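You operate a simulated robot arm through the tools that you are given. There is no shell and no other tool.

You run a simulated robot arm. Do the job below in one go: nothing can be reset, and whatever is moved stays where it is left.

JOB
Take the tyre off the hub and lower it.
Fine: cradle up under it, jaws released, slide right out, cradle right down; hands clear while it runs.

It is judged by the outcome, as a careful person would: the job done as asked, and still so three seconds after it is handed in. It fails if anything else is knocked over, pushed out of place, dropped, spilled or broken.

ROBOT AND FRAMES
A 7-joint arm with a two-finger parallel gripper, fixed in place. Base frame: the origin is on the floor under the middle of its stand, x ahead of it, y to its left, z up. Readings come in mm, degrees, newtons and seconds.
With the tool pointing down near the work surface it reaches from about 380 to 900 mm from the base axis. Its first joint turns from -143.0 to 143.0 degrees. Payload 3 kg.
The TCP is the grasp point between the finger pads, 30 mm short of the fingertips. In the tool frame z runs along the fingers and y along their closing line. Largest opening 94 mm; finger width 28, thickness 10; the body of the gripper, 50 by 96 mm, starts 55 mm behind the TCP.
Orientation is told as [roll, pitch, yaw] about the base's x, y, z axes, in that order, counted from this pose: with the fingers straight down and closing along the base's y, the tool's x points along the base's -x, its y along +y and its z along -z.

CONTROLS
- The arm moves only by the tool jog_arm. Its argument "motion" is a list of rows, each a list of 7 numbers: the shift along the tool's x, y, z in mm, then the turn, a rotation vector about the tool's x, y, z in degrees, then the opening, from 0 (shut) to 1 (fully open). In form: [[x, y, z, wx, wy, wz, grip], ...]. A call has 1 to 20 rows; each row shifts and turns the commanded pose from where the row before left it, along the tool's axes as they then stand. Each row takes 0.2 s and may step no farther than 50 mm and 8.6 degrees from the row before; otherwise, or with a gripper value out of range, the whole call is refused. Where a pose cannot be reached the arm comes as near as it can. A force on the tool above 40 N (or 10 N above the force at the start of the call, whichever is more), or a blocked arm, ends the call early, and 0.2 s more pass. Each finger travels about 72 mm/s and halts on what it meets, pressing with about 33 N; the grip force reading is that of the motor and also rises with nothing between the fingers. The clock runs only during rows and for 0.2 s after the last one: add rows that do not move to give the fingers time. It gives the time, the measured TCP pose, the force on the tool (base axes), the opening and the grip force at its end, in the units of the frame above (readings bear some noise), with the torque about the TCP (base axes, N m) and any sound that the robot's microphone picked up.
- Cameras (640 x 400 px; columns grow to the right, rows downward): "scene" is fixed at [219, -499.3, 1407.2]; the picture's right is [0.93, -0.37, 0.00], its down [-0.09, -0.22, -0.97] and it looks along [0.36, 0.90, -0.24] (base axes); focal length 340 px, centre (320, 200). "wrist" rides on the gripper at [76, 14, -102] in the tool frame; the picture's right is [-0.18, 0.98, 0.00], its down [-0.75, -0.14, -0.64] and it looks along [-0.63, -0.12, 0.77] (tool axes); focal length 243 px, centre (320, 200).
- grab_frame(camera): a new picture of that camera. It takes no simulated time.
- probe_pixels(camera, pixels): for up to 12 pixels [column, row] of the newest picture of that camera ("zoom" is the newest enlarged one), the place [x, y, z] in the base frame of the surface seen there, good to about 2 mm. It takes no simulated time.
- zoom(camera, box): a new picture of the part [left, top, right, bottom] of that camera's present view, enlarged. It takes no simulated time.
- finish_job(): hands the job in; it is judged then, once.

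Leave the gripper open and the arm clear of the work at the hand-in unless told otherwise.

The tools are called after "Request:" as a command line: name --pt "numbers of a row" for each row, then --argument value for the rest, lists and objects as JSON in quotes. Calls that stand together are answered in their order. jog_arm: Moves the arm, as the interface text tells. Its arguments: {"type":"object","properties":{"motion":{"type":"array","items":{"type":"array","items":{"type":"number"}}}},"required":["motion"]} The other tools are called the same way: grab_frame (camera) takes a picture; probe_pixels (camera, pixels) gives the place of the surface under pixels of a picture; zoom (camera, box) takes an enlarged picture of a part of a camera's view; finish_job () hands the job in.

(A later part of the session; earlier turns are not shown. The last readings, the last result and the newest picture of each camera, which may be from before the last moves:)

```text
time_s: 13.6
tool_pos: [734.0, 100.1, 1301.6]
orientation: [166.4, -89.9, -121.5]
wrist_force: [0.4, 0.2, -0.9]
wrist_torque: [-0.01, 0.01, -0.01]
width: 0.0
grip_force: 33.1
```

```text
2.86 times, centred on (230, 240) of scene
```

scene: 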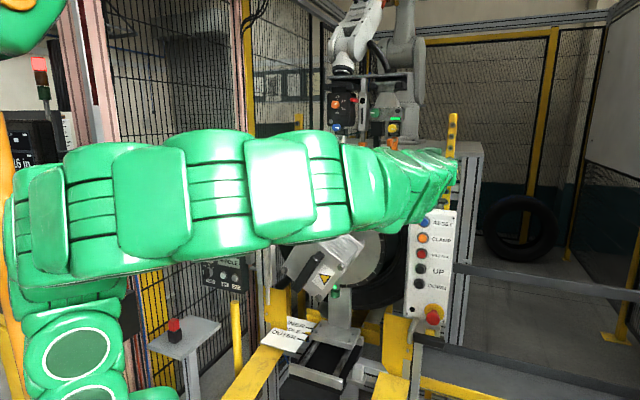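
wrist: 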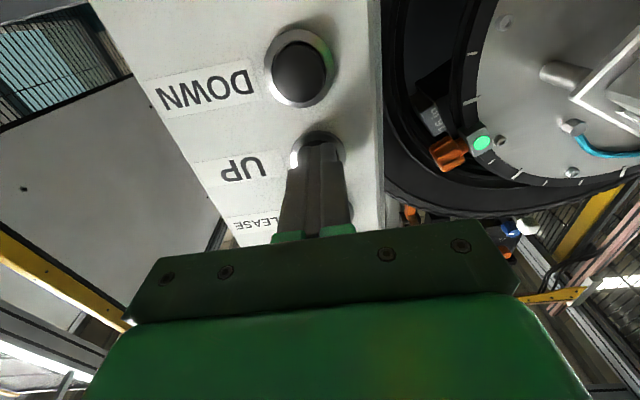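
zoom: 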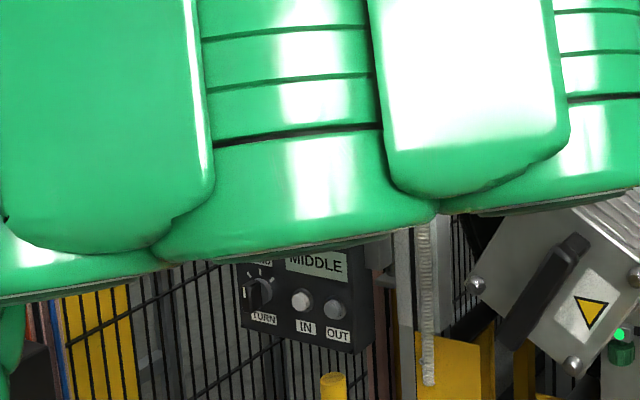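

Now the cradle roller and the tyre's lower edge are visible. I'll zoom there again and probe both surfaces.

Request:
zoom --camera "scene" --box '[320, 270, 410, 350]'

Request:
probe_pixels --camera "zoom" --pixels '[[300, 235], [330, 200], [350, 240], [290, 290], [330, 300], [300, 215], [260, 222], [380, 200], [430, 180], [480, 120], [370, 215], [200, 235]]'

```text
5.00 times, centred on (365, 310) of scene
```

zoom: 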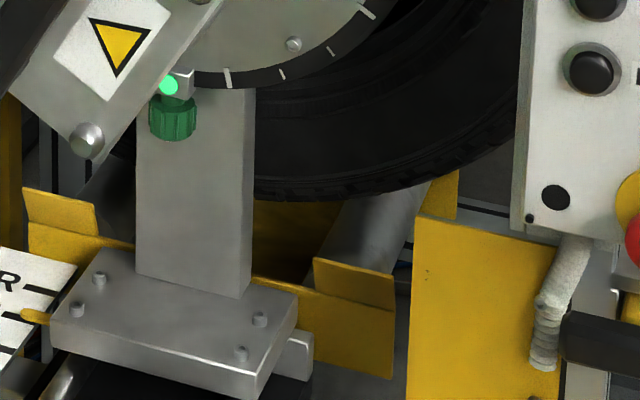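

```text
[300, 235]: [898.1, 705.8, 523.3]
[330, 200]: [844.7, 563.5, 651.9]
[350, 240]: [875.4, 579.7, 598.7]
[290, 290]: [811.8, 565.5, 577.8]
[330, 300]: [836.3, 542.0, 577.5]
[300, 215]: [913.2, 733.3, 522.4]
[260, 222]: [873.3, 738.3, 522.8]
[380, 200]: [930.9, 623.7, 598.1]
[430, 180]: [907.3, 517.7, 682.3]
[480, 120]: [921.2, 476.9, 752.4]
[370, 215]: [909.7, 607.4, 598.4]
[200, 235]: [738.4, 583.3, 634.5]
```

The roller tops are at z≈598 and the tyre's underside is around z≈640–650, so about 55 mm remains. I'll re-approach UP with the tool tilted 30° downward, so the arm sits higher and the cradle stays visible while I press.

Request:
jog_arm --pt "42.7 4.4 17.4 0 3.75 0 0" --pt "41.5 4.4 20.2 0 3.75 0 0" --pt "40.1 4.4 22.8 0 3.75 0 0" --pt "38.5 4.4 25.4 0 3.75 0 0" --pt "36.7 4.4 27.9 0 3.75 0 0" --pt "34.8 4.4 30.2 0 3.75 0 0" --pt "32.8 4.4 32.4 0 3.75 0 0" --pt "30.6 4.4 34.5 0 3.75 0 0"

Request:
grab_frame --camera "wrist"

Request:
grab_frame --camera "scene"

```text
time_s: 15.4
tool_pos: [807.2, 228.6, 957.0]
orientation: [0.0, -60.0, 45.0]
wrist_force: [0.4, 0.3, 0.2]
wrist_torque: [0.01, -0.02, 0.0]
width: 0.1
grip_force: 33.2
```

```text
taken
```

wrist: 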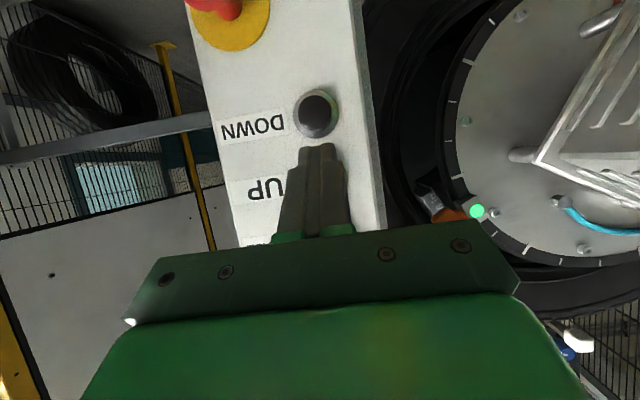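

```text
taken
```

scene: 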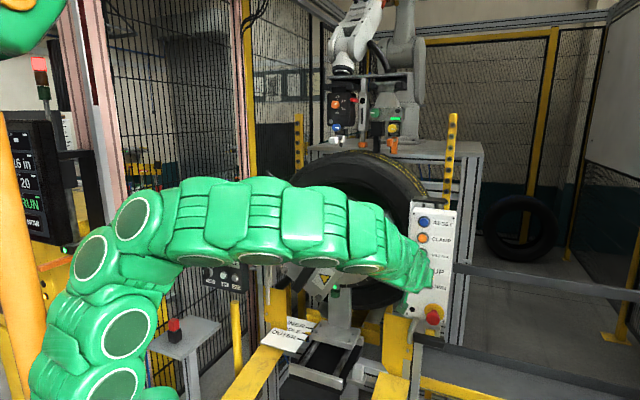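

The cradle and part of the left panel are visible from this pose. I'll close the gap to UP in fine forward steps.

Request:
jog_arm --pt "-7.6 -3.5 7.2 0 0 0 0" --pt "-5 0 8.7 0 0 0 0" --pt "-1.5 0 2.6 0 0 0 0" --pt "-1.5 0 2.6 0 0 0 0" --pt "-1 0 1.73 0 0 0 0"

Request:
zoom --camera "scene" --box '[320, 270, 410, 350]'

Request:
zoom --camera "wrist" --box '[240, 50, 400, 250]'

```text
time_s: 16.6
tool_pos: [829.9, 241.3, 960.2]
orientation: [-0.1, -59.9, 45.0]
wrist_force: [-2.2, -2.7, -1.3]
wrist_torque: [-0.05, 0.03, -0.01]
width: 0.0
grip_force: 32.8
```

```text
5.00 times, centred on (365, 310) of scene
```

zoom: 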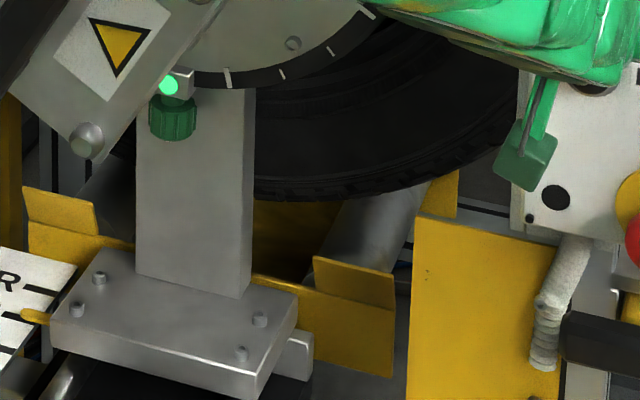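

```text
2.00 times, centred on (320, 150) of wrist
```

zoom: 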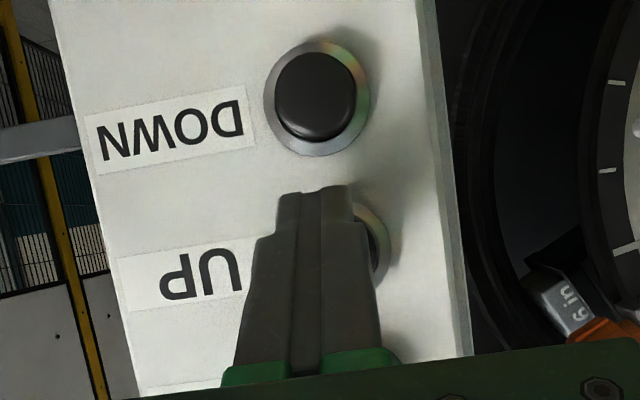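

Contact is light. I'll press deeper while shifting 2 mm left, then hold for a short burst.

Request:
jog_arm --pt "-1 2 1.73 0 0 0 0" --pt "-1 0 1.73 0 0 0 0" --pt "-1 0 1.73 0 0 0 0" --pt "-0.5 0 0.87 0 0 0 0" --pt "0 0 0 0 0 0 0"

Request:
zoom --camera "scene" --box '[320, 270, 410, 350]'

```text
time_s: 17.8
tool_pos: [832.3, 247.2, 959.7]
orientation: [0.0, -59.9, 44.9]
wrist_force: [-19.1, -22.2, -1.0]
wrist_torque: [-0.03, 0.14, -0.05]
width: 0.0
grip_force: 33.0
```

```text
5.00 times, centred on (365, 310) of scene
```

zoom: 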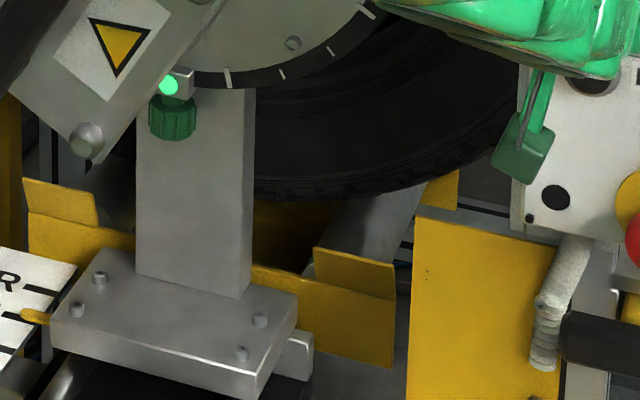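

The cradle is rising again. I'll hold for short bursts and check after each one.

Request:
jog_arm --pt "0 0 0 0 0 0 0" --pt "0 0 0 0 0 0 0"

Request:
zoom --camera "scene" --box '[320, 270, 410, 350]'

Request:
probe_pixels --camera "zoom" --pixels '[[350, 230], [340, 240], [330, 200], [370, 210], [330, 285]]'

```text
time_s: 18.4
tool_pos: [832.3, 246.6, 960.4]
orientation: [0.0, -60.1, 45.0]
wrist_force: [-17.6, -24.2, -2.6]
wrist_torque: [-0.15, 0.09, -0.16]
width: 0.1
grip_force: 33.1
```

```text
5.00 times, centred on (365, 310) of scene
```

zoom: 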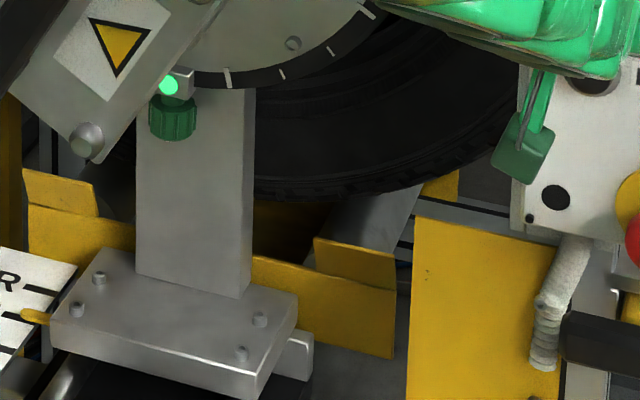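

```text
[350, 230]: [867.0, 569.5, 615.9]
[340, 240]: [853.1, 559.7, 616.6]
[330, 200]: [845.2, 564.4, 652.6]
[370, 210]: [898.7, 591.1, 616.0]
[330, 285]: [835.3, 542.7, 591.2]
```

The roller top is at z=616 now and climbing at about 15 mm/s. I'll hold for another second.

Request:
jog_arm --pt "0 0 0 0 0 0 0" --pt "0 0 0 0 0 0 0" --pt "0 0 0 0 0 0 0" --pt "0 0 0 0 0 0 0"

Request:
zoom --camera "scene" --box '[320, 270, 410, 350]'

Request:
probe_pixels --camera "zoom" --pixels '[[350, 222], [340, 230], [330, 200], [370, 205], [330, 275], [345, 200], [360, 198], [380, 197]]'

Request:
zoom --camera "scene" --box '[260, 140, 460, 350]'

```text
time_s: 19.4
tool_pos: [832.6, 247.6, 960.5]
orientation: [0.0, -60.2, 45.0]
wrist_force: [-16.2, -26.0, -4.4]
wrist_torque: [-0.14, 0.14, -0.23]
width: 0.0
grip_force: 32.6
```

```text
5.00 times, centred on (365, 310) of scene
```

zoom: 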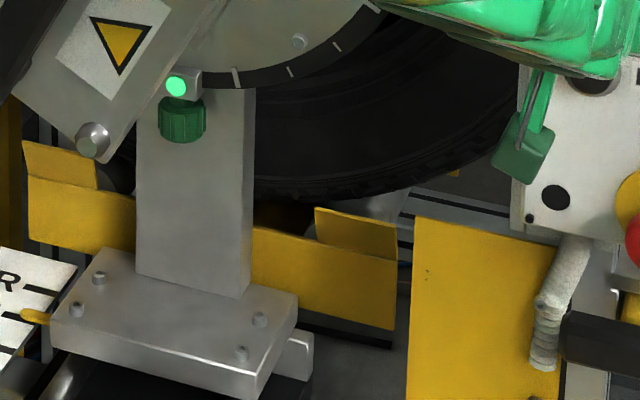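

```text
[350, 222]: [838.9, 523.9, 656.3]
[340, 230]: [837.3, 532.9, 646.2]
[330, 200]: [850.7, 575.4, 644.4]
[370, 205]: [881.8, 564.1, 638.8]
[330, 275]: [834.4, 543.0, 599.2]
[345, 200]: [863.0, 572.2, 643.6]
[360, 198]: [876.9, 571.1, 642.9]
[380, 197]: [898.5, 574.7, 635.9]
```

```text
1.90 times, centred on (360, 245) of scene
```

zoom: 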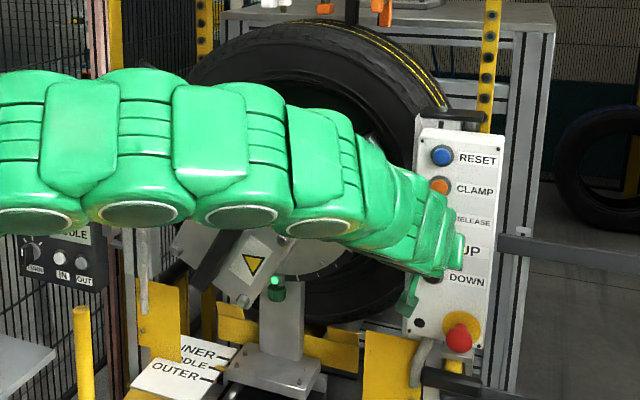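

The cradle has climbed a lot and the hub's green jaw shifted slightly, so contact may have been made. I'll let go of UP right now and check.

Request:
jog_arm --pt "5 0 -8.7 0 0 0 0" --pt "10 0 -17.3 0 0 0 0"

Request:
zoom --camera "scene" --box '[320, 270, 410, 350]'

Request:
probe_pixels --camera "zoom" --pixels '[[350, 222], [340, 230], [330, 200], [370, 205], [330, 275], [345, 200], [385, 205], [380, 197], [300, 205], [410, 180], [175, 85], [330, 300]]'

Request:
grab_frame --camera "wrist"

```text
time_s: 20.0
tool_pos: [808.9, 229.1, 959.3]
orientation: [0.2, -60.0, 45.0]
wrist_force: [-0.5, 0.0, 0.3]
wrist_torque: [-0.03, -0.01, 0.01]
width: 0.2
grip_force: 33.0
```

```text
5.00 times, centred on (365, 310) of scene
```

zoom: 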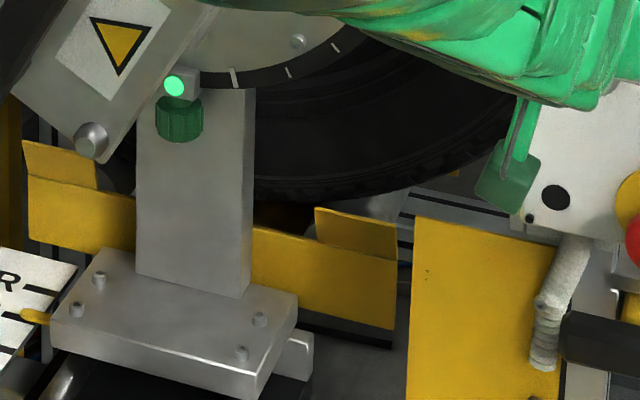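

```text
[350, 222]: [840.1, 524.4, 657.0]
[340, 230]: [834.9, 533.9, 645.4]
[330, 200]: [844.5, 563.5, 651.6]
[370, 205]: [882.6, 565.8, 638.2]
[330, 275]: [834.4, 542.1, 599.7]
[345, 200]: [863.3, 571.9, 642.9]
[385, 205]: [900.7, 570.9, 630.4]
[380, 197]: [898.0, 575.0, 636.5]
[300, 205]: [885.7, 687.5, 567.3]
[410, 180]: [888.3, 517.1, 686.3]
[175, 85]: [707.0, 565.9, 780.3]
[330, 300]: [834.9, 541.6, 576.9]
```

```text
taken
```

wrist: 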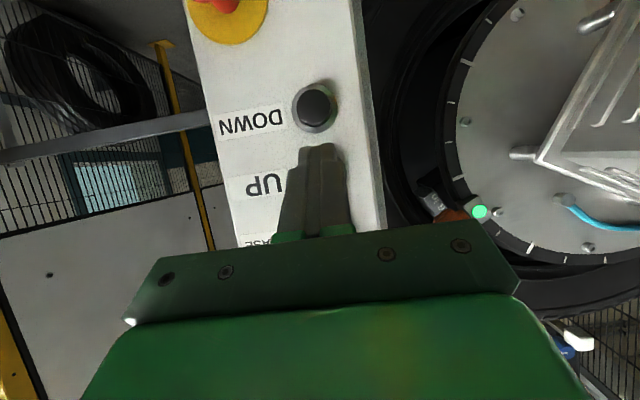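

The roller tops are now at z≈643, right at the tyre tread, and the hub twitched slightly, so contact is at or very near. I'll back off and turn the wrist camera to read the left display.

Request:
jog_arm --pt "2.3 -29 -38 0 0 0 0" --pt "2.3 -29 -38 0 0 0 0" --pt "2.3 -29 -38 0 0 0 0" --pt "2.3 -29 -38 0 0 0 0" --pt "0 0 0 -6.5 0 -3.75 0" --pt "0 0 0 -6.5 0 -3.75 0" --pt "0 0 0 -6.5 0 -3.75 0"

Request:
grab_frame --camera "wrist"

Request:
grab_frame --camera "scene"

```text
time_s: 21.6
tool_pos: [794.9, 49.7, 1026.9]
orientation: [0.0, -60.0, 67.6]
wrist_force: [-0.4, -0.1, -0.5]
wrist_torque: [0.0, -0.02, 0.02]
width: 0.2
grip_force: 33.0
```

```text
taken
```

wrist: 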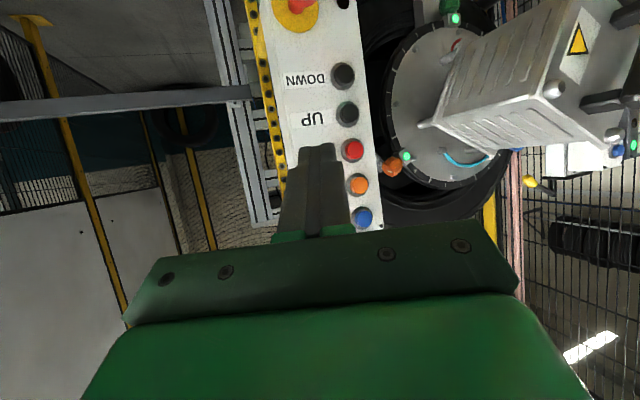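

```text
taken
```

scene: 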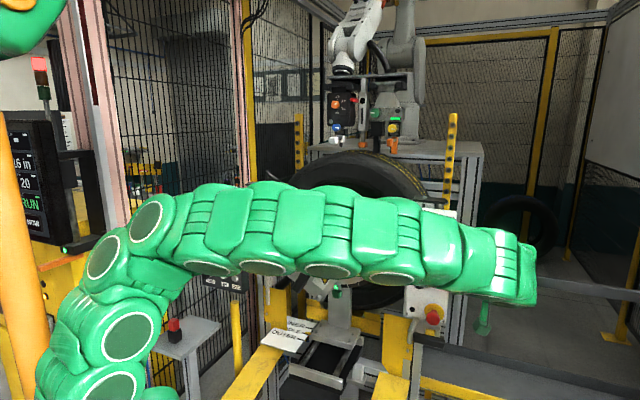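

The left panel is just off the right edge of the wrist picture. I'll turn another 24° toward it.

Request:
jog_arm --pt "0 30 -20 -6.9 0 -4 0" --pt "0 30 -20 -6.9 0 -4 0" --pt "0 30 0 -6.9 0 -4 0"

Request:
grab_frame --camera "wrist"

Request:
zoom --camera "wrist" --box '[400, 0, 640, 200]'

```text
time_s: 22.4
tool_pos: [697.2, 37.4, 1048.0]
orientation: [-0.1, -60.1, 91.6]
wrist_force: [-0.8, -0.2, -0.1]
wrist_torque: [0.0, 0.0, -0.01]
width: 0.0
grip_force: 33.2
```

```text
taken
```

wrist: 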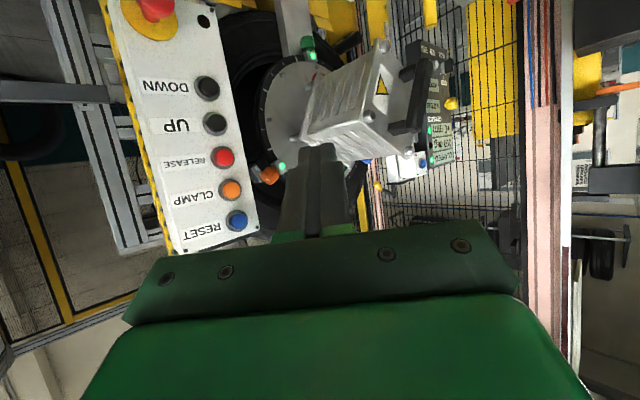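

```text
2.00 times, centred on (520, 100) of wrist
```

zoom: 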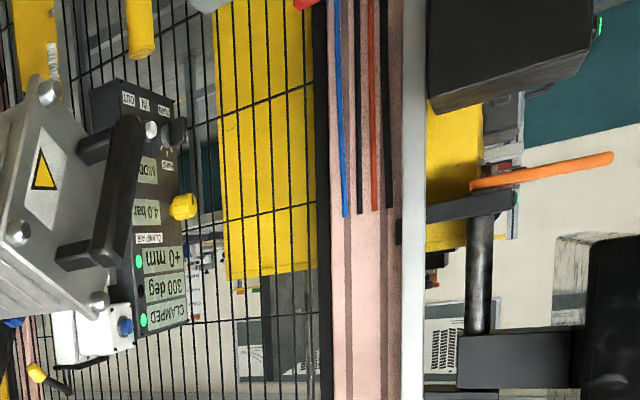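

Request:
zoom --camera "wrist" --box '[410, 50, 480, 190]'

Request:
zoom --camera "scene" --box '[320, 270, 410, 350]'

Request:
grab_frame --camera "scene"

```text
2.86 times, centred on (445, 120) of wrist
```

zoom: 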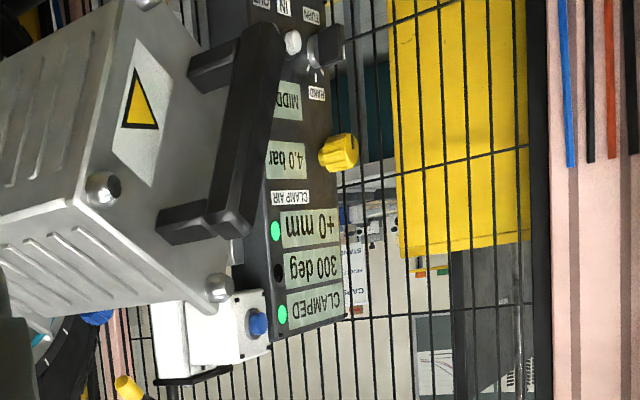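

```text
5.00 times, centred on (365, 310) of scene
```

zoom: 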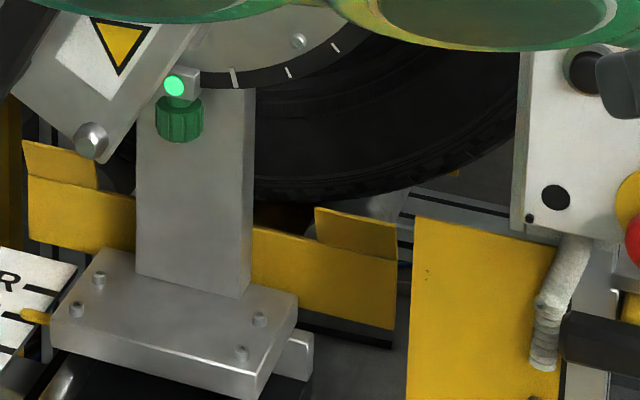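

```text
taken
```

scene: 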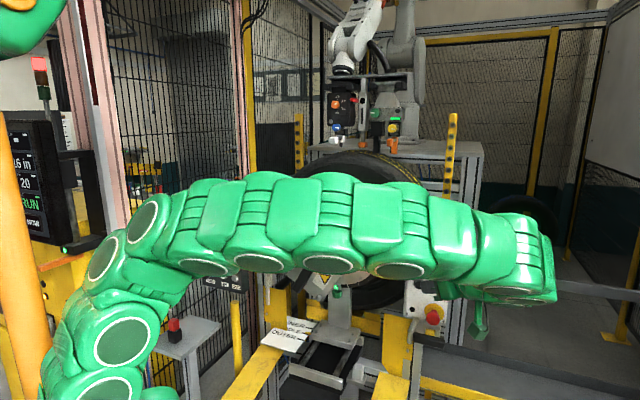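

The display now reads CLAMPED, 300 deg (was 302) and +0 mm. The hub turned 2° when the rollers touched the tyre, so contact has been made. To confirm the tyre is firmly seated, I'll go back to UP and give a very short press, checking whether the cradle still moves.

Request:
jog_arm --pt "-2.7 -19.6 34 6.73 0 3.885 0" --pt "-3.9 -15.2 36.1 6.73 0 3.885 0" --pt "-4.8 -10.7 37.6 6.73 0 3.885 0" --pt "-5.3 -5.8 38.6 6.73 0 3.885 0" --pt "-5.5 -0.9 39 6.73 0 3.885 0" --pt "-5.4 4 38.8 6.73 0 3.885 0"

Request:
zoom --camera "scene" --box '[320, 270, 410, 350]'

Request:
zoom --camera "wrist" --box '[240, 50, 400, 250]'

```text
time_s: 23.8
tool_pos: [811.9, 226.6, 961.1]
orientation: [0.0, -60.2, 44.7]
wrist_force: [0.0, 0.1, -0.7]
wrist_torque: [0.01, -0.02, 0.01]
width: 0.0
grip_force: 32.4
```

```text
5.00 times, centred on (365, 310) of scene
```

zoom: 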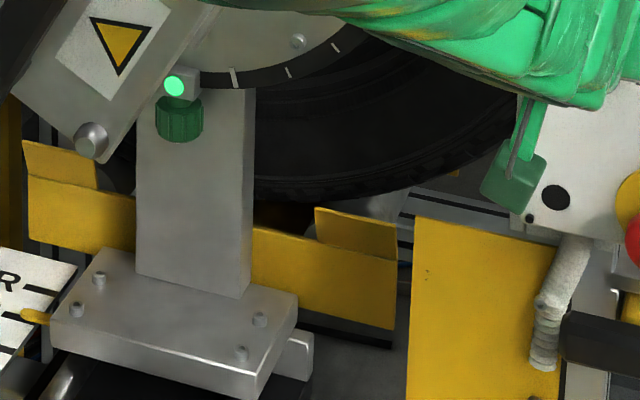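

```text
2.00 times, centred on (320, 150) of wrist
```

zoom: 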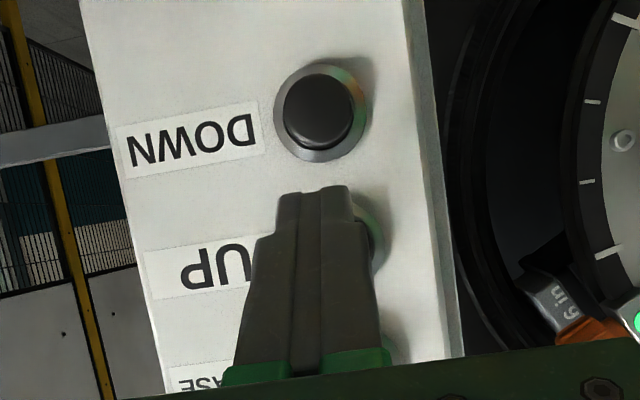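

I'm lined up on UP again. I'll give a brief tap: press for about 0.3 s, then release straight away.

Request:
jog_arm --pt "-5 2.5 8.7 0 0 0 0" --pt "-5.5 0 9.5 0 0 0 0" --pt "-2 0 3.5 0 0 0 0" --pt "-2 0 3.5 0 0 0 0" --pt "5 0 -8.7 0 0 0 0" --pt "5 0 -8.7 0 0 0 0"

Request:
zoom --camera "scene" --box '[320, 270, 410, 350]'

Request:
probe_pixels --camera "zoom" --pixels '[[370, 205], [345, 200], [385, 205], [380, 197], [330, 200]]'

```text
time_s: 25.2
tool_pos: [817.9, 237.6, 959.5]
orientation: [0.0, -60.1, 45.0]
wrist_force: [-0.5, -0.2, 0.5]
wrist_torque: [-0.01, 0.01, -0.01]
width: 0.0
grip_force: 32.4
```

```text
5.00 times, centred on (365, 310) of scene
```

zoom: 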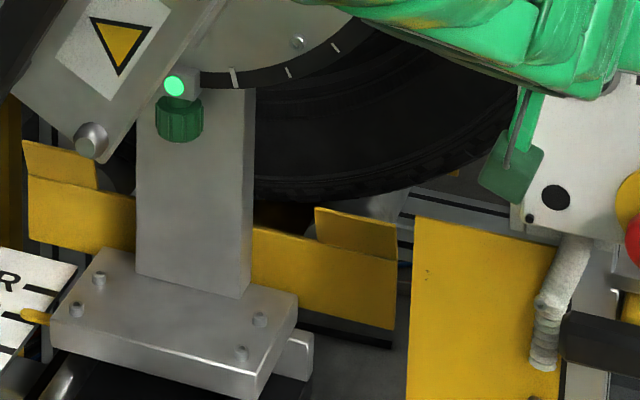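

```text
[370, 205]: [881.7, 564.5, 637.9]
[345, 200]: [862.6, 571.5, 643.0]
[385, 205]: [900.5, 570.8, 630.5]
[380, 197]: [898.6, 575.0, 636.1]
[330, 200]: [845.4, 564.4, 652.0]
```

Nothing moved on the tap, which either means the tyre contact has stopped the cradle or my tap was too light. I'll press to full depth, hold briefly, and compare.

Request:
jog_arm --pt "-5 0 8.7 0 0 0 0" --pt "-4 0 7 0 0 0 0" --pt "-1.5 0 2.6 0 0 0 0"

Request:
zoom --camera "scene" --box '[320, 270, 410, 350]'

Request:
probe_pixels --camera "zoom" --pixels '[[370, 205], [345, 200], [385, 205], [380, 197], [330, 200]]'

```text
time_s: 26.0
tool_pos: [830.7, 249.5, 959.1]
orientation: [0.0, -60.0, 44.9]
wrist_force: [-30.6, -15.6, -5.3]
wrist_torque: [-0.19, 0.19, 0.36]
width: 0.1
grip_force: 33.1
```

```text
5.00 times, centred on (365, 310) of scene
```

zoom: 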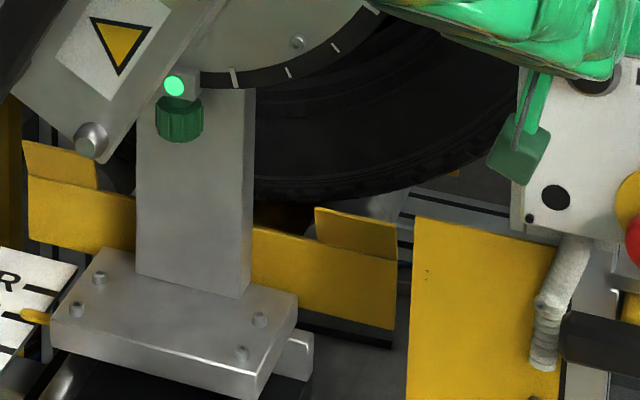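

```text
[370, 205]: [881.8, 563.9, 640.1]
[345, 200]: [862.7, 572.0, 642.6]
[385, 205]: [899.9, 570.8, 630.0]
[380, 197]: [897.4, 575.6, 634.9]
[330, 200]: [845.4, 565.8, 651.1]
```

I'll hold for another 0.6 s at full depth to make sure the cradle has truly stopped.

Request:
jog_arm --pt "0 0 0 0 0 0 0" --pt "0 0 0 0 0 0 0"

Request:
zoom --camera "scene" --box '[320, 270, 410, 350]'

```text
time_s: 26.6
tool_pos: [831.5, 250.1, 959.9]
orientation: [-0.1, -59.9, 44.7]
wrist_force: [-29.2, -17.6, -15.0]
wrist_torque: [-0.41, 0.41, 0.32]
width: 0.0
grip_force: 32.9
```

```text
5.00 times, centred on (365, 310) of scene
```

zoom: 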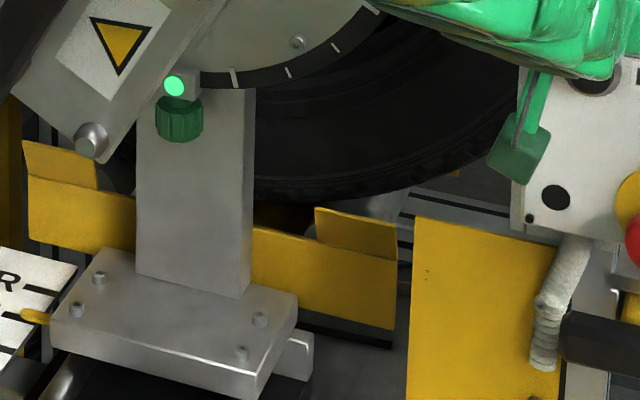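

The cradle has stopped at the tyre, so that part is done. Next is RELEASE at about (848, 263, 1008): back off, move up 50 mm and hold short of it.

Request:
jog_arm --pt "12 0 -20.8 0 0 0 0" --pt "-21.2 0 -12.2 0 0 0 0" --pt "-21.2 0 -12.2 0 0 0 0"

Request:
grab_frame --camera "wrist"

Request:
zoom --camera "scene" --box '[380, 190, 470, 300]'

```text
time_s: 27.4
tool_pos: [814.1, 233.3, 1008.9]
orientation: [0.1, -60.1, 44.8]
wrist_force: [0.3, 0.7, 1.1]
wrist_torque: [-0.02, -0.01, -0.03]
width: 0.0
grip_force: 33.2
```

```text
taken
```

wrist: 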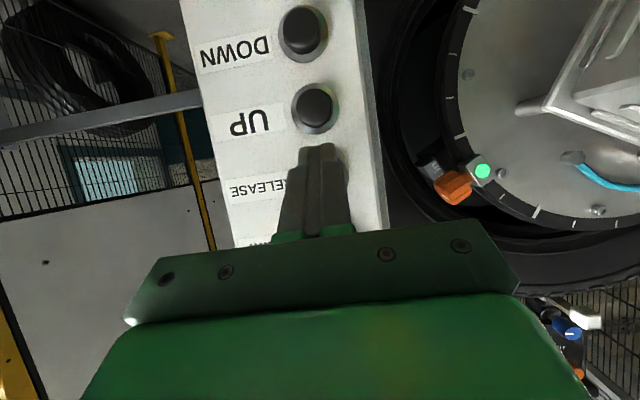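

```text
3.64 times, centred on (425, 245) of scene
```

zoom: 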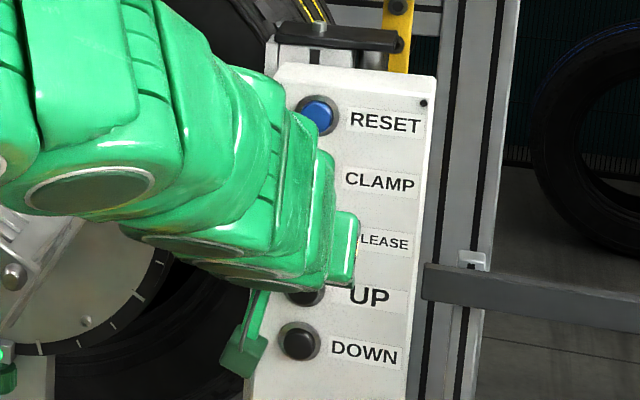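

The tip is in front of RELEASE. I'll press it in, then check the jaw lamps and the display.

Request:
jog_arm --pt "-6.5 -2 10 0 0 0 0" --pt "-2 0 3.5 0 0 0 0" --pt "-2 0 3.5 0 0 0 0" --pt "-1.5 0 2.6 0 0 0 0" --pt "0 0 0 0 0 0 0"

Request:
grab_frame --camera "scene"

Request:
zoom --camera "scene" --box '[320, 250, 410, 350]'

Request:
grab_frame --camera "wrist"

```text
time_s: 28.6
tool_pos: [831.0, 246.4, 1008.5]
orientation: [-0.1, -60.1, 44.8]
wrist_force: [-17.7, -16.4, -2.7]
wrist_torque: [-0.11, 0.19, -0.01]
width: 0.1
grip_force: 32.9
```

```text
taken
```

scene: 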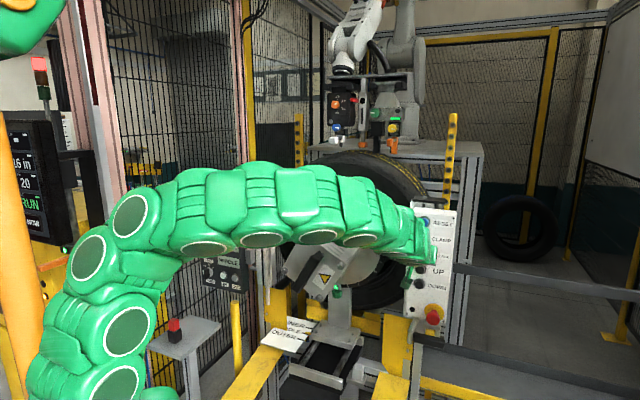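

```text
4.00 times, centred on (365, 300) of scene
```

zoom: 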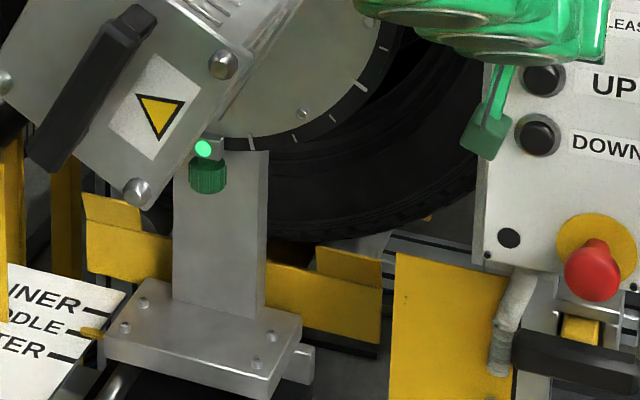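

```text
taken
```

wrist: 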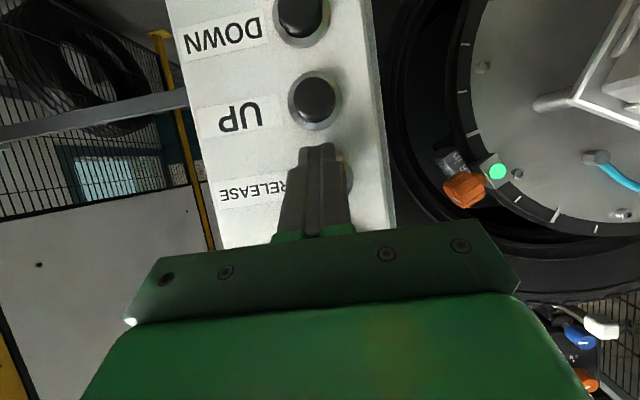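

24 N on the button and the jaw lamps are still green. I'll press slightly deeper, hold a little longer, and look at the jaws.

Request:
jog_arm --pt "-1 0 1.7 0 0 0 0" --pt "0 0 0 0 0 0 0" --pt "0 0 0 0 0 0 0" --pt "0 0 0 0 0 0 0" --pt "0 0 0 0 0 0 0"

Request:
zoom --camera "scene" --box '[320, 250, 410, 350]'

Request:
grab_frame --camera "wrist"

```text
time_s: 29.6
tool_pos: [834.0, 248.7, 1009.1]
orientation: [-0.1, -60.1, 44.7]
wrist_force: [-28.7, -18.6, 4.3]
wrist_torque: [0.02, -0.06, 0.24]
width: 0.1
grip_force: 32.5
stopped in row 5: the force on the tool passed its limit at 40 N (the readings are from after the stop); the commanded pose is now the measured one
```

```text
4.00 times, centred on (365, 300) of scene
```

zoom: 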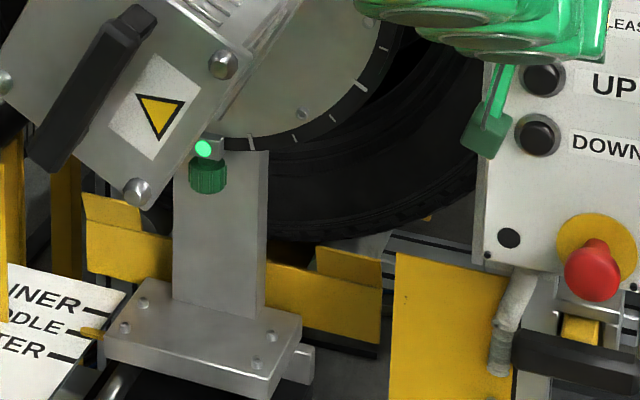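

```text
taken
```

wrist: 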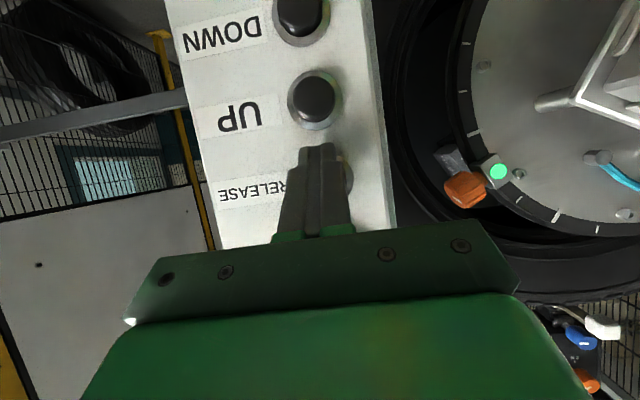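

The press reached full depth (40 N limit). I'll back away to the viewing pose and read what the left display says now.

Request:
jog_arm --pt "14.9 -8.8 -38.8 -6.73 0 -3.885 0" --pt "15.3 -3.2 -39.5 -6.73 0 -3.885 0" --pt "15.3 2.4 -39.5 -6.73 0 -3.885 0" --pt "15 8.1 -38.9 -6.73 0 -3.885 0" --pt "14.3 13.6 -37.7 -6.73 0 -3.885 0" --pt "13.2 18.9 -35.8 -6.73 0 -3.885 0"

Request:
grab_frame --camera "wrist"

Request:
zoom --camera "wrist" --box '[410, 50, 480, 190]'

Request:
zoom --camera "wrist" --box '[220, 30, 380, 200]'

```text
time_s: 31.0
tool_pos: [695.5, 38.2, 1046.7]
orientation: [0.0, -60.0, 91.5]
wrist_force: [0.1, -0.2, -0.2]
wrist_torque: [0.01, 0.0, 0.01]
width: 0.0
grip_force: 33.2
```

```text
taken
```

wrist: 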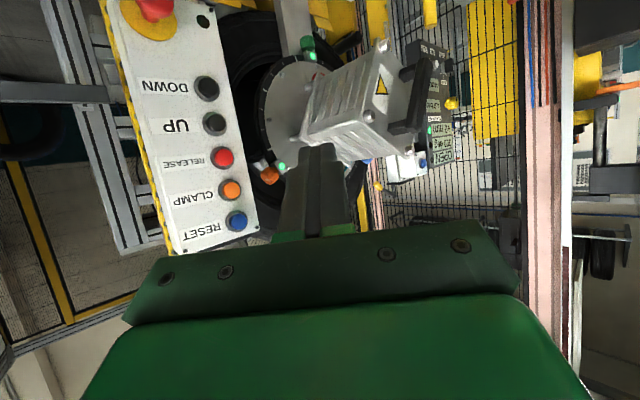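

```text
2.86 times, centred on (445, 120) of wrist
```

zoom: 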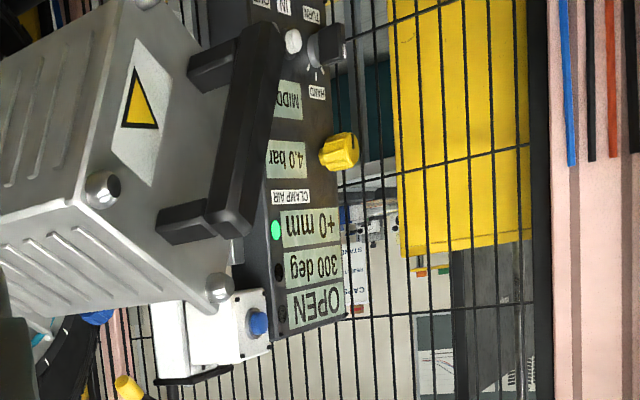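

```text
2.35 times, centred on (300, 115) of wrist
```

zoom: 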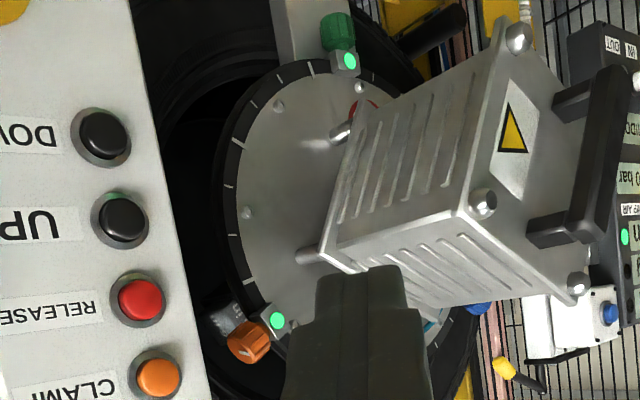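

The display now reads OPEN at +0 mm, so the jaws are released with the tyre resting on the cradle. Next I need OUT on the left panel at (365, 751, 792). I'll retract and rise first, so the arm passes well clear of the gearbox.

Request:
jog_arm --pt "-23.8 34.9 -2.6 3.9 4.3 2.25 0" --pt "-22 35.5 -6.6 3.7 4.3 2.5 0" --pt "-19.7 35.9 -10.5 3.5 4.3 2.8 0" --pt "-16.9 36.2 -13.9 3.3 4.3 3.1 0" --pt "-13.8 36.2 -17.1 3.1 4.3 3.3 0" --pt "-10.2 36 -19.9 2.8 4.3 3.5 0" --pt "-6.4 35.5 -22.2 2.5 4.3 3.7 0"

Request:
grab_frame --camera "scene"

Request:
grab_frame --camera "wrist"

```text
time_s: 32.6
tool_pos: [449.0, 98.2, 1200.4]
orientation: [-1.3, -30.2, 60.5]
wrist_force: [0.9, -0.8, -0.2]
wrist_torque: [0.02, -0.03, 0.01]
width: 0.0
grip_force: 32.8
```

```text
taken
```

scene: 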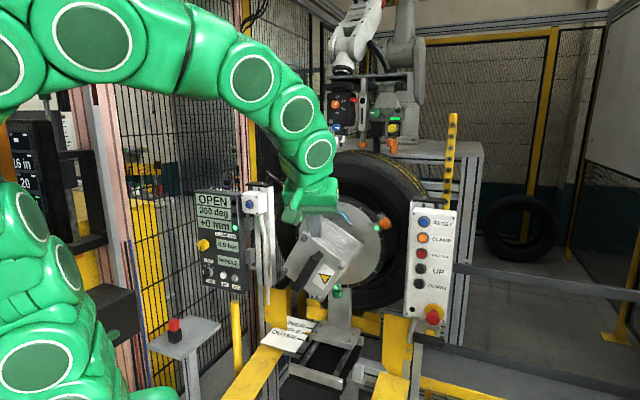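

```text
taken
```

wrist: 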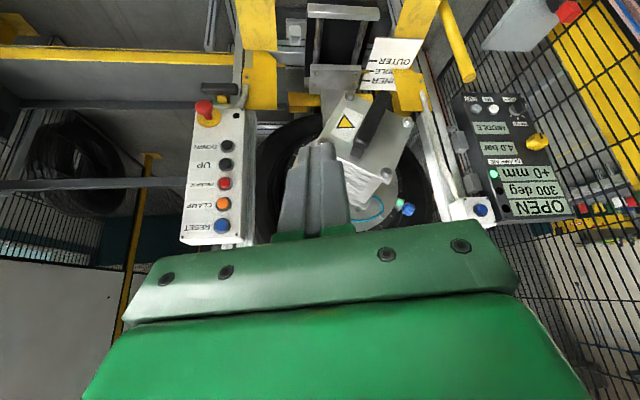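

I can see everything well here: OPEN, 300 deg, +0 mm, MIDDLE. I'll swing around in front of the gearbox at a safe radius toward the left panel, tilting and turning to face it squarely.

Request:
jog_arm --pt "-25.9 31.8 17.9 0 0 0 0" --pt "-25.9 31.8 17.9 0 0 0 0" --pt "-25.9 31.8 17.9 0 0 0 0" --pt "-25.9 31.8 17.9 0 0 0 0" --pt "-6 40.2 17 1.25 -5 2.2 0" --pt "-3 40.8 16.4 1.4 -5 2 0" --pt "-0.2 41.3 15.5 1.6 -5 1.9 0" --pt "2.4 41.7 14.2 1.8 -5 1.8 0" --pt "4.8 42 12.5 1.9 -5 1.6 0" --pt "7 42.2 10.5 2 -5 1.4 0"

Request:
grab_frame --camera "scene"

Request:
grab_frame --camera "wrist"

```text
time_s: 34.6
tool_pos: [184.3, 467.5, 1127.0]
orientation: [32.4, -37.2, 29.4]
wrist_force: [-0.1, -0.4, -1.2]
wrist_torque: [-0.01, -0.01, 0.01]
width: 0.1
grip_force: 33.0
out of reach, approached as far as the arm can: row 8, 9
stopped in row 10: the arm was blocked; the commanded pose is now the measured one
```

```text
taken
```

scene: 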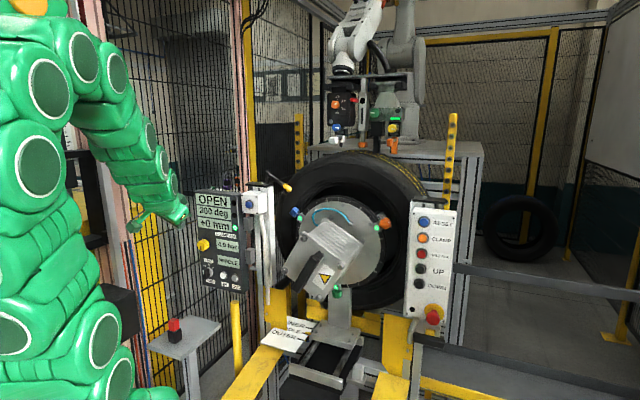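

```text
taken
```

wrist: 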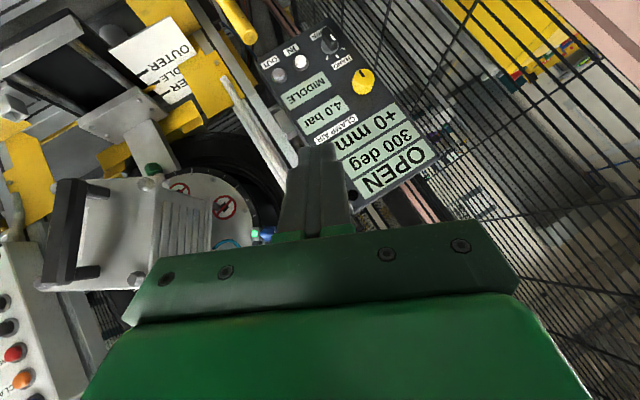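

The arm reported being blocked near the end, with the hand rolled off the intended orientation. No contact force shows. I'll check what's near the arm before going on.

Request:
probe_pixels --camera "scene" --pixels '[[112, 70], [115, 230], [120, 310], [140, 210], [125, 330], [85, 170], [160, 260], [150, 350], [200, 325], [215, 90], [75, 240], [130, 280]]'

Request:
zoom --camera "scene" --box '[60, 30, 260, 240]'

Request:
zoom --camera "scene" --box '[320, 250, 410, 350]'

```text
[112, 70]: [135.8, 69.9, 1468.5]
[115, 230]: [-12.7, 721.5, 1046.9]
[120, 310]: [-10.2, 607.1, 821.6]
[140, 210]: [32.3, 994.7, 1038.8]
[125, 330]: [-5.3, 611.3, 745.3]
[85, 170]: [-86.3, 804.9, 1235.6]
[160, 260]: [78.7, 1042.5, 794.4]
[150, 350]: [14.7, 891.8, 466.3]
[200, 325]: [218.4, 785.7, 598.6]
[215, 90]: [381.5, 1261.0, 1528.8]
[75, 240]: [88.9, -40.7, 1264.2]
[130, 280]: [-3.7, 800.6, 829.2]
```

```text
1.90 times, centred on (160, 135) of scene
```

zoom: 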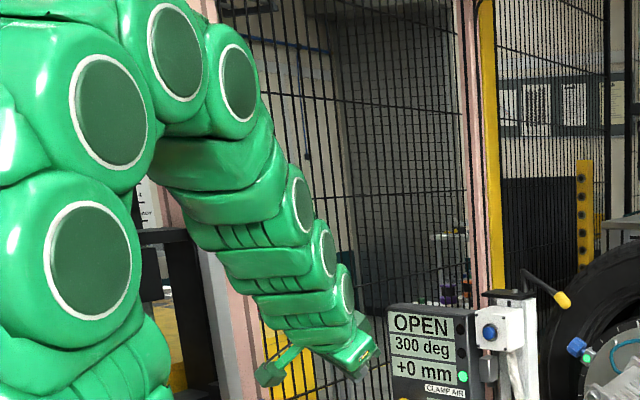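

```text
4.00 times, centred on (365, 300) of scene
```

zoom: 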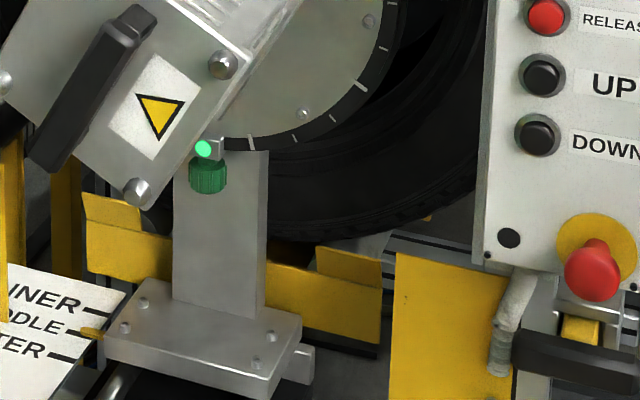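

Nothing is touching. The black console and HMI post are at x<0, and my hand is at x=184. I'll extend outward toward the panel, where the wrist has more freedom, keeping the present orientation.

Request:
jog_arm --pt "-5.5 -6.1 38.8 0 0 0 0" --pt "-5.5 -6.1 38.8 0 0 0 0" --pt "-5.5 -6.1 38.8 0 0 0 0"

Request:
grab_frame --camera "scene"

Request:
grab_frame --camera "wrist"

```text
time_s: 35.4
tool_pos: [231.0, 546.8, 1049.4]
orientation: [31.8, -37.6, 30.0]
wrist_force: [0.6, 0.5, 0.4]
wrist_torque: [0.0, 0.0, 0.01]
width: 0.0
grip_force: 33.3
```

```text
taken
```

scene: 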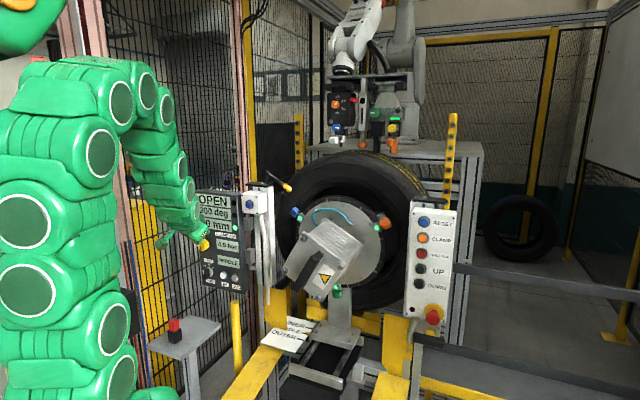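

```text
taken
```

wrist: 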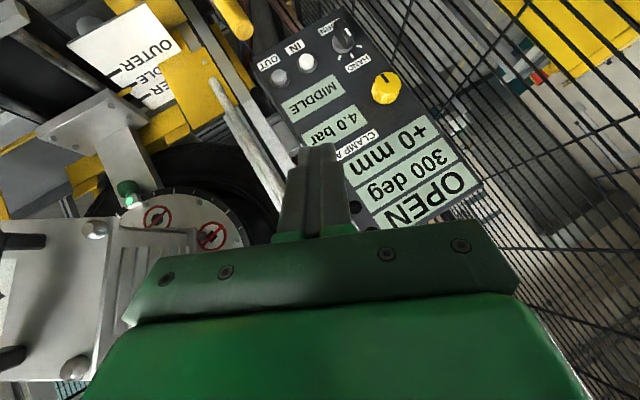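

That went fine. I'll straighten the hand to face the panel (yaw 45°, 30° down) while continuing outward and down toward OUT.

Request:
jog_arm --pt "1.7 -9 36.9 4.03 -3.78 -3.27 0" --pt "4.9 -5.2 36.8 4.03 -3.78 -3.27 0" --pt "8 -1.4 36.4 4.03 -3.78 -3.27 0" --pt "11.2 2.4 35.8 4.03 -3.78 -3.27 0" --pt "11.8 3.2 35.4 4.03 -3.78 -3.27 0"

Request:
grab_frame --camera "scene"

Request:
grab_frame --camera "wrist"

```text
time_s: 36.8
tool_pos: [316.2, 628.9, 877.3]
orientation: [13.7, -52.4, 23.8]
wrist_force: [-0.3, -0.1, 0.4]
wrist_torque: [-0.03, 0.01, -0.01]
width: 0.0
grip_force: 32.7
stopped in row 5: the arm was blocked; the commanded pose is now the measured one
```

```text
taken
```

scene: 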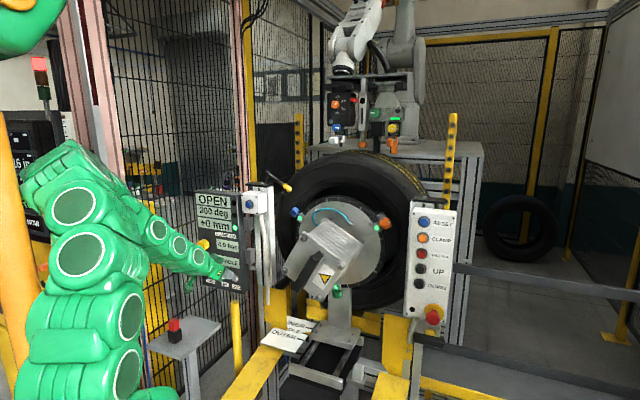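

```text
taken
```

wrist: 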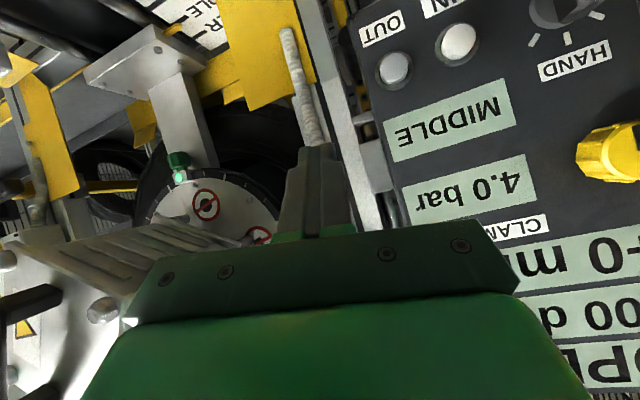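

The hand now faces the panel, but the arm reported being blocked again. I'll look at the elbow area near the console and HMI to see whether the arm is touching something.

Request:
zoom --camera "scene" --box '[0, 100, 180, 300]'

Request:
probe_pixels --camera "scene" --pixels '[[70, 150], [60, 180], [30, 190], [55, 200], [110, 180], [40, 230], [20, 210], [100, 230], [140, 215], [30, 150], [60, 140], [118, 300]]'

```text
2.00 times, centred on (90, 200) of scene
```

zoom: 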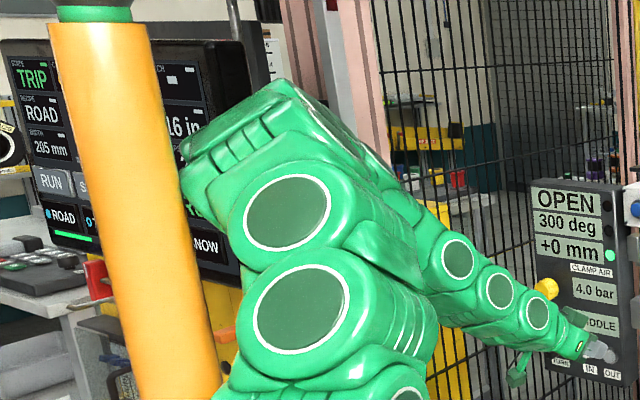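

```text
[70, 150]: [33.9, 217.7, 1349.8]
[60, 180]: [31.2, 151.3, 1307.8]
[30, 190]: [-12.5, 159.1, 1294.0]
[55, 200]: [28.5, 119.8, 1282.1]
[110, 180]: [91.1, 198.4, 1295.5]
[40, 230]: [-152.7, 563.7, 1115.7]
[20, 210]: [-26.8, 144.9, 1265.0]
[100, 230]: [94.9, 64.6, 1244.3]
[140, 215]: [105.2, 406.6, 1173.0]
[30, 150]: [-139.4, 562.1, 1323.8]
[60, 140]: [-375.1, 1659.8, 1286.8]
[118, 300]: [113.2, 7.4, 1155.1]
```

The elbow is near the base and well away from the HMI (y≥560), so this is just a wrist joint limit, not contact. The hand faces the panel well enough. I'll move in this orientation to about 25 mm in front of OUT.

Request:
jog_arm --pt "12.6 16.9 31.6 0 0 0 0" --pt "12.6 16.9 31.6 0 0 0 0"

Request:
grab_frame --camera "wrist"

Request:
zoom --camera "scene" --box '[150, 180, 290, 340]'

```text
time_s: 37.4
tool_pos: [316.9, 686.0, 828.3]
orientation: [13.8, -52.7, 24.3]
wrist_force: [0.0, 0.2, -0.2]
wrist_torque: [-0.01, 0.0, 0.02]
width: 0.0
grip_force: 33.1
```

```text
taken
```

wrist: 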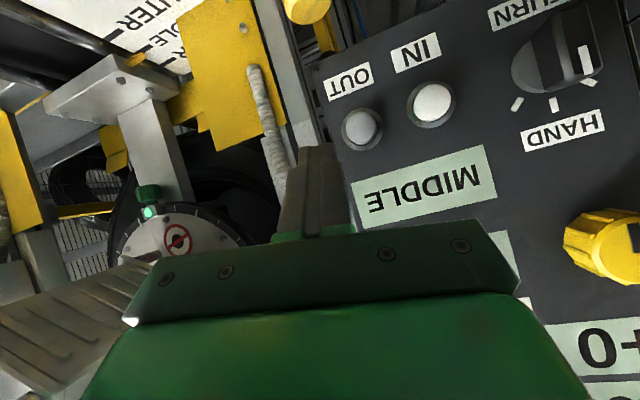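

```text
2.50 times, centred on (220, 260) of scene
```

zoom: 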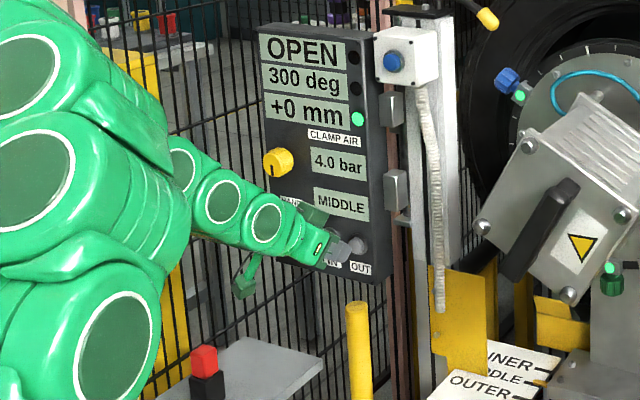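

The panel is fully visible in the scene while my hand sits at OUT. I'll probe OUT (361, 130) and IN (432, 103) from the wrist view for accuracy.

Request:
probe_pixels --camera "wrist" --pixels '[[361, 130], [432, 103], [361, 122], [361, 138], [395, 150], [330, 150], [420, 190], [318, 160]]'

```text
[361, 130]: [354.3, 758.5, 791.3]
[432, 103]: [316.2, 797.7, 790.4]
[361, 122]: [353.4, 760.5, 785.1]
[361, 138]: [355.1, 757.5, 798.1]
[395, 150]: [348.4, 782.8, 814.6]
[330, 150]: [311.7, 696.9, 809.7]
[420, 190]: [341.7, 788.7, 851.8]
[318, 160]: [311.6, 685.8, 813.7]
```

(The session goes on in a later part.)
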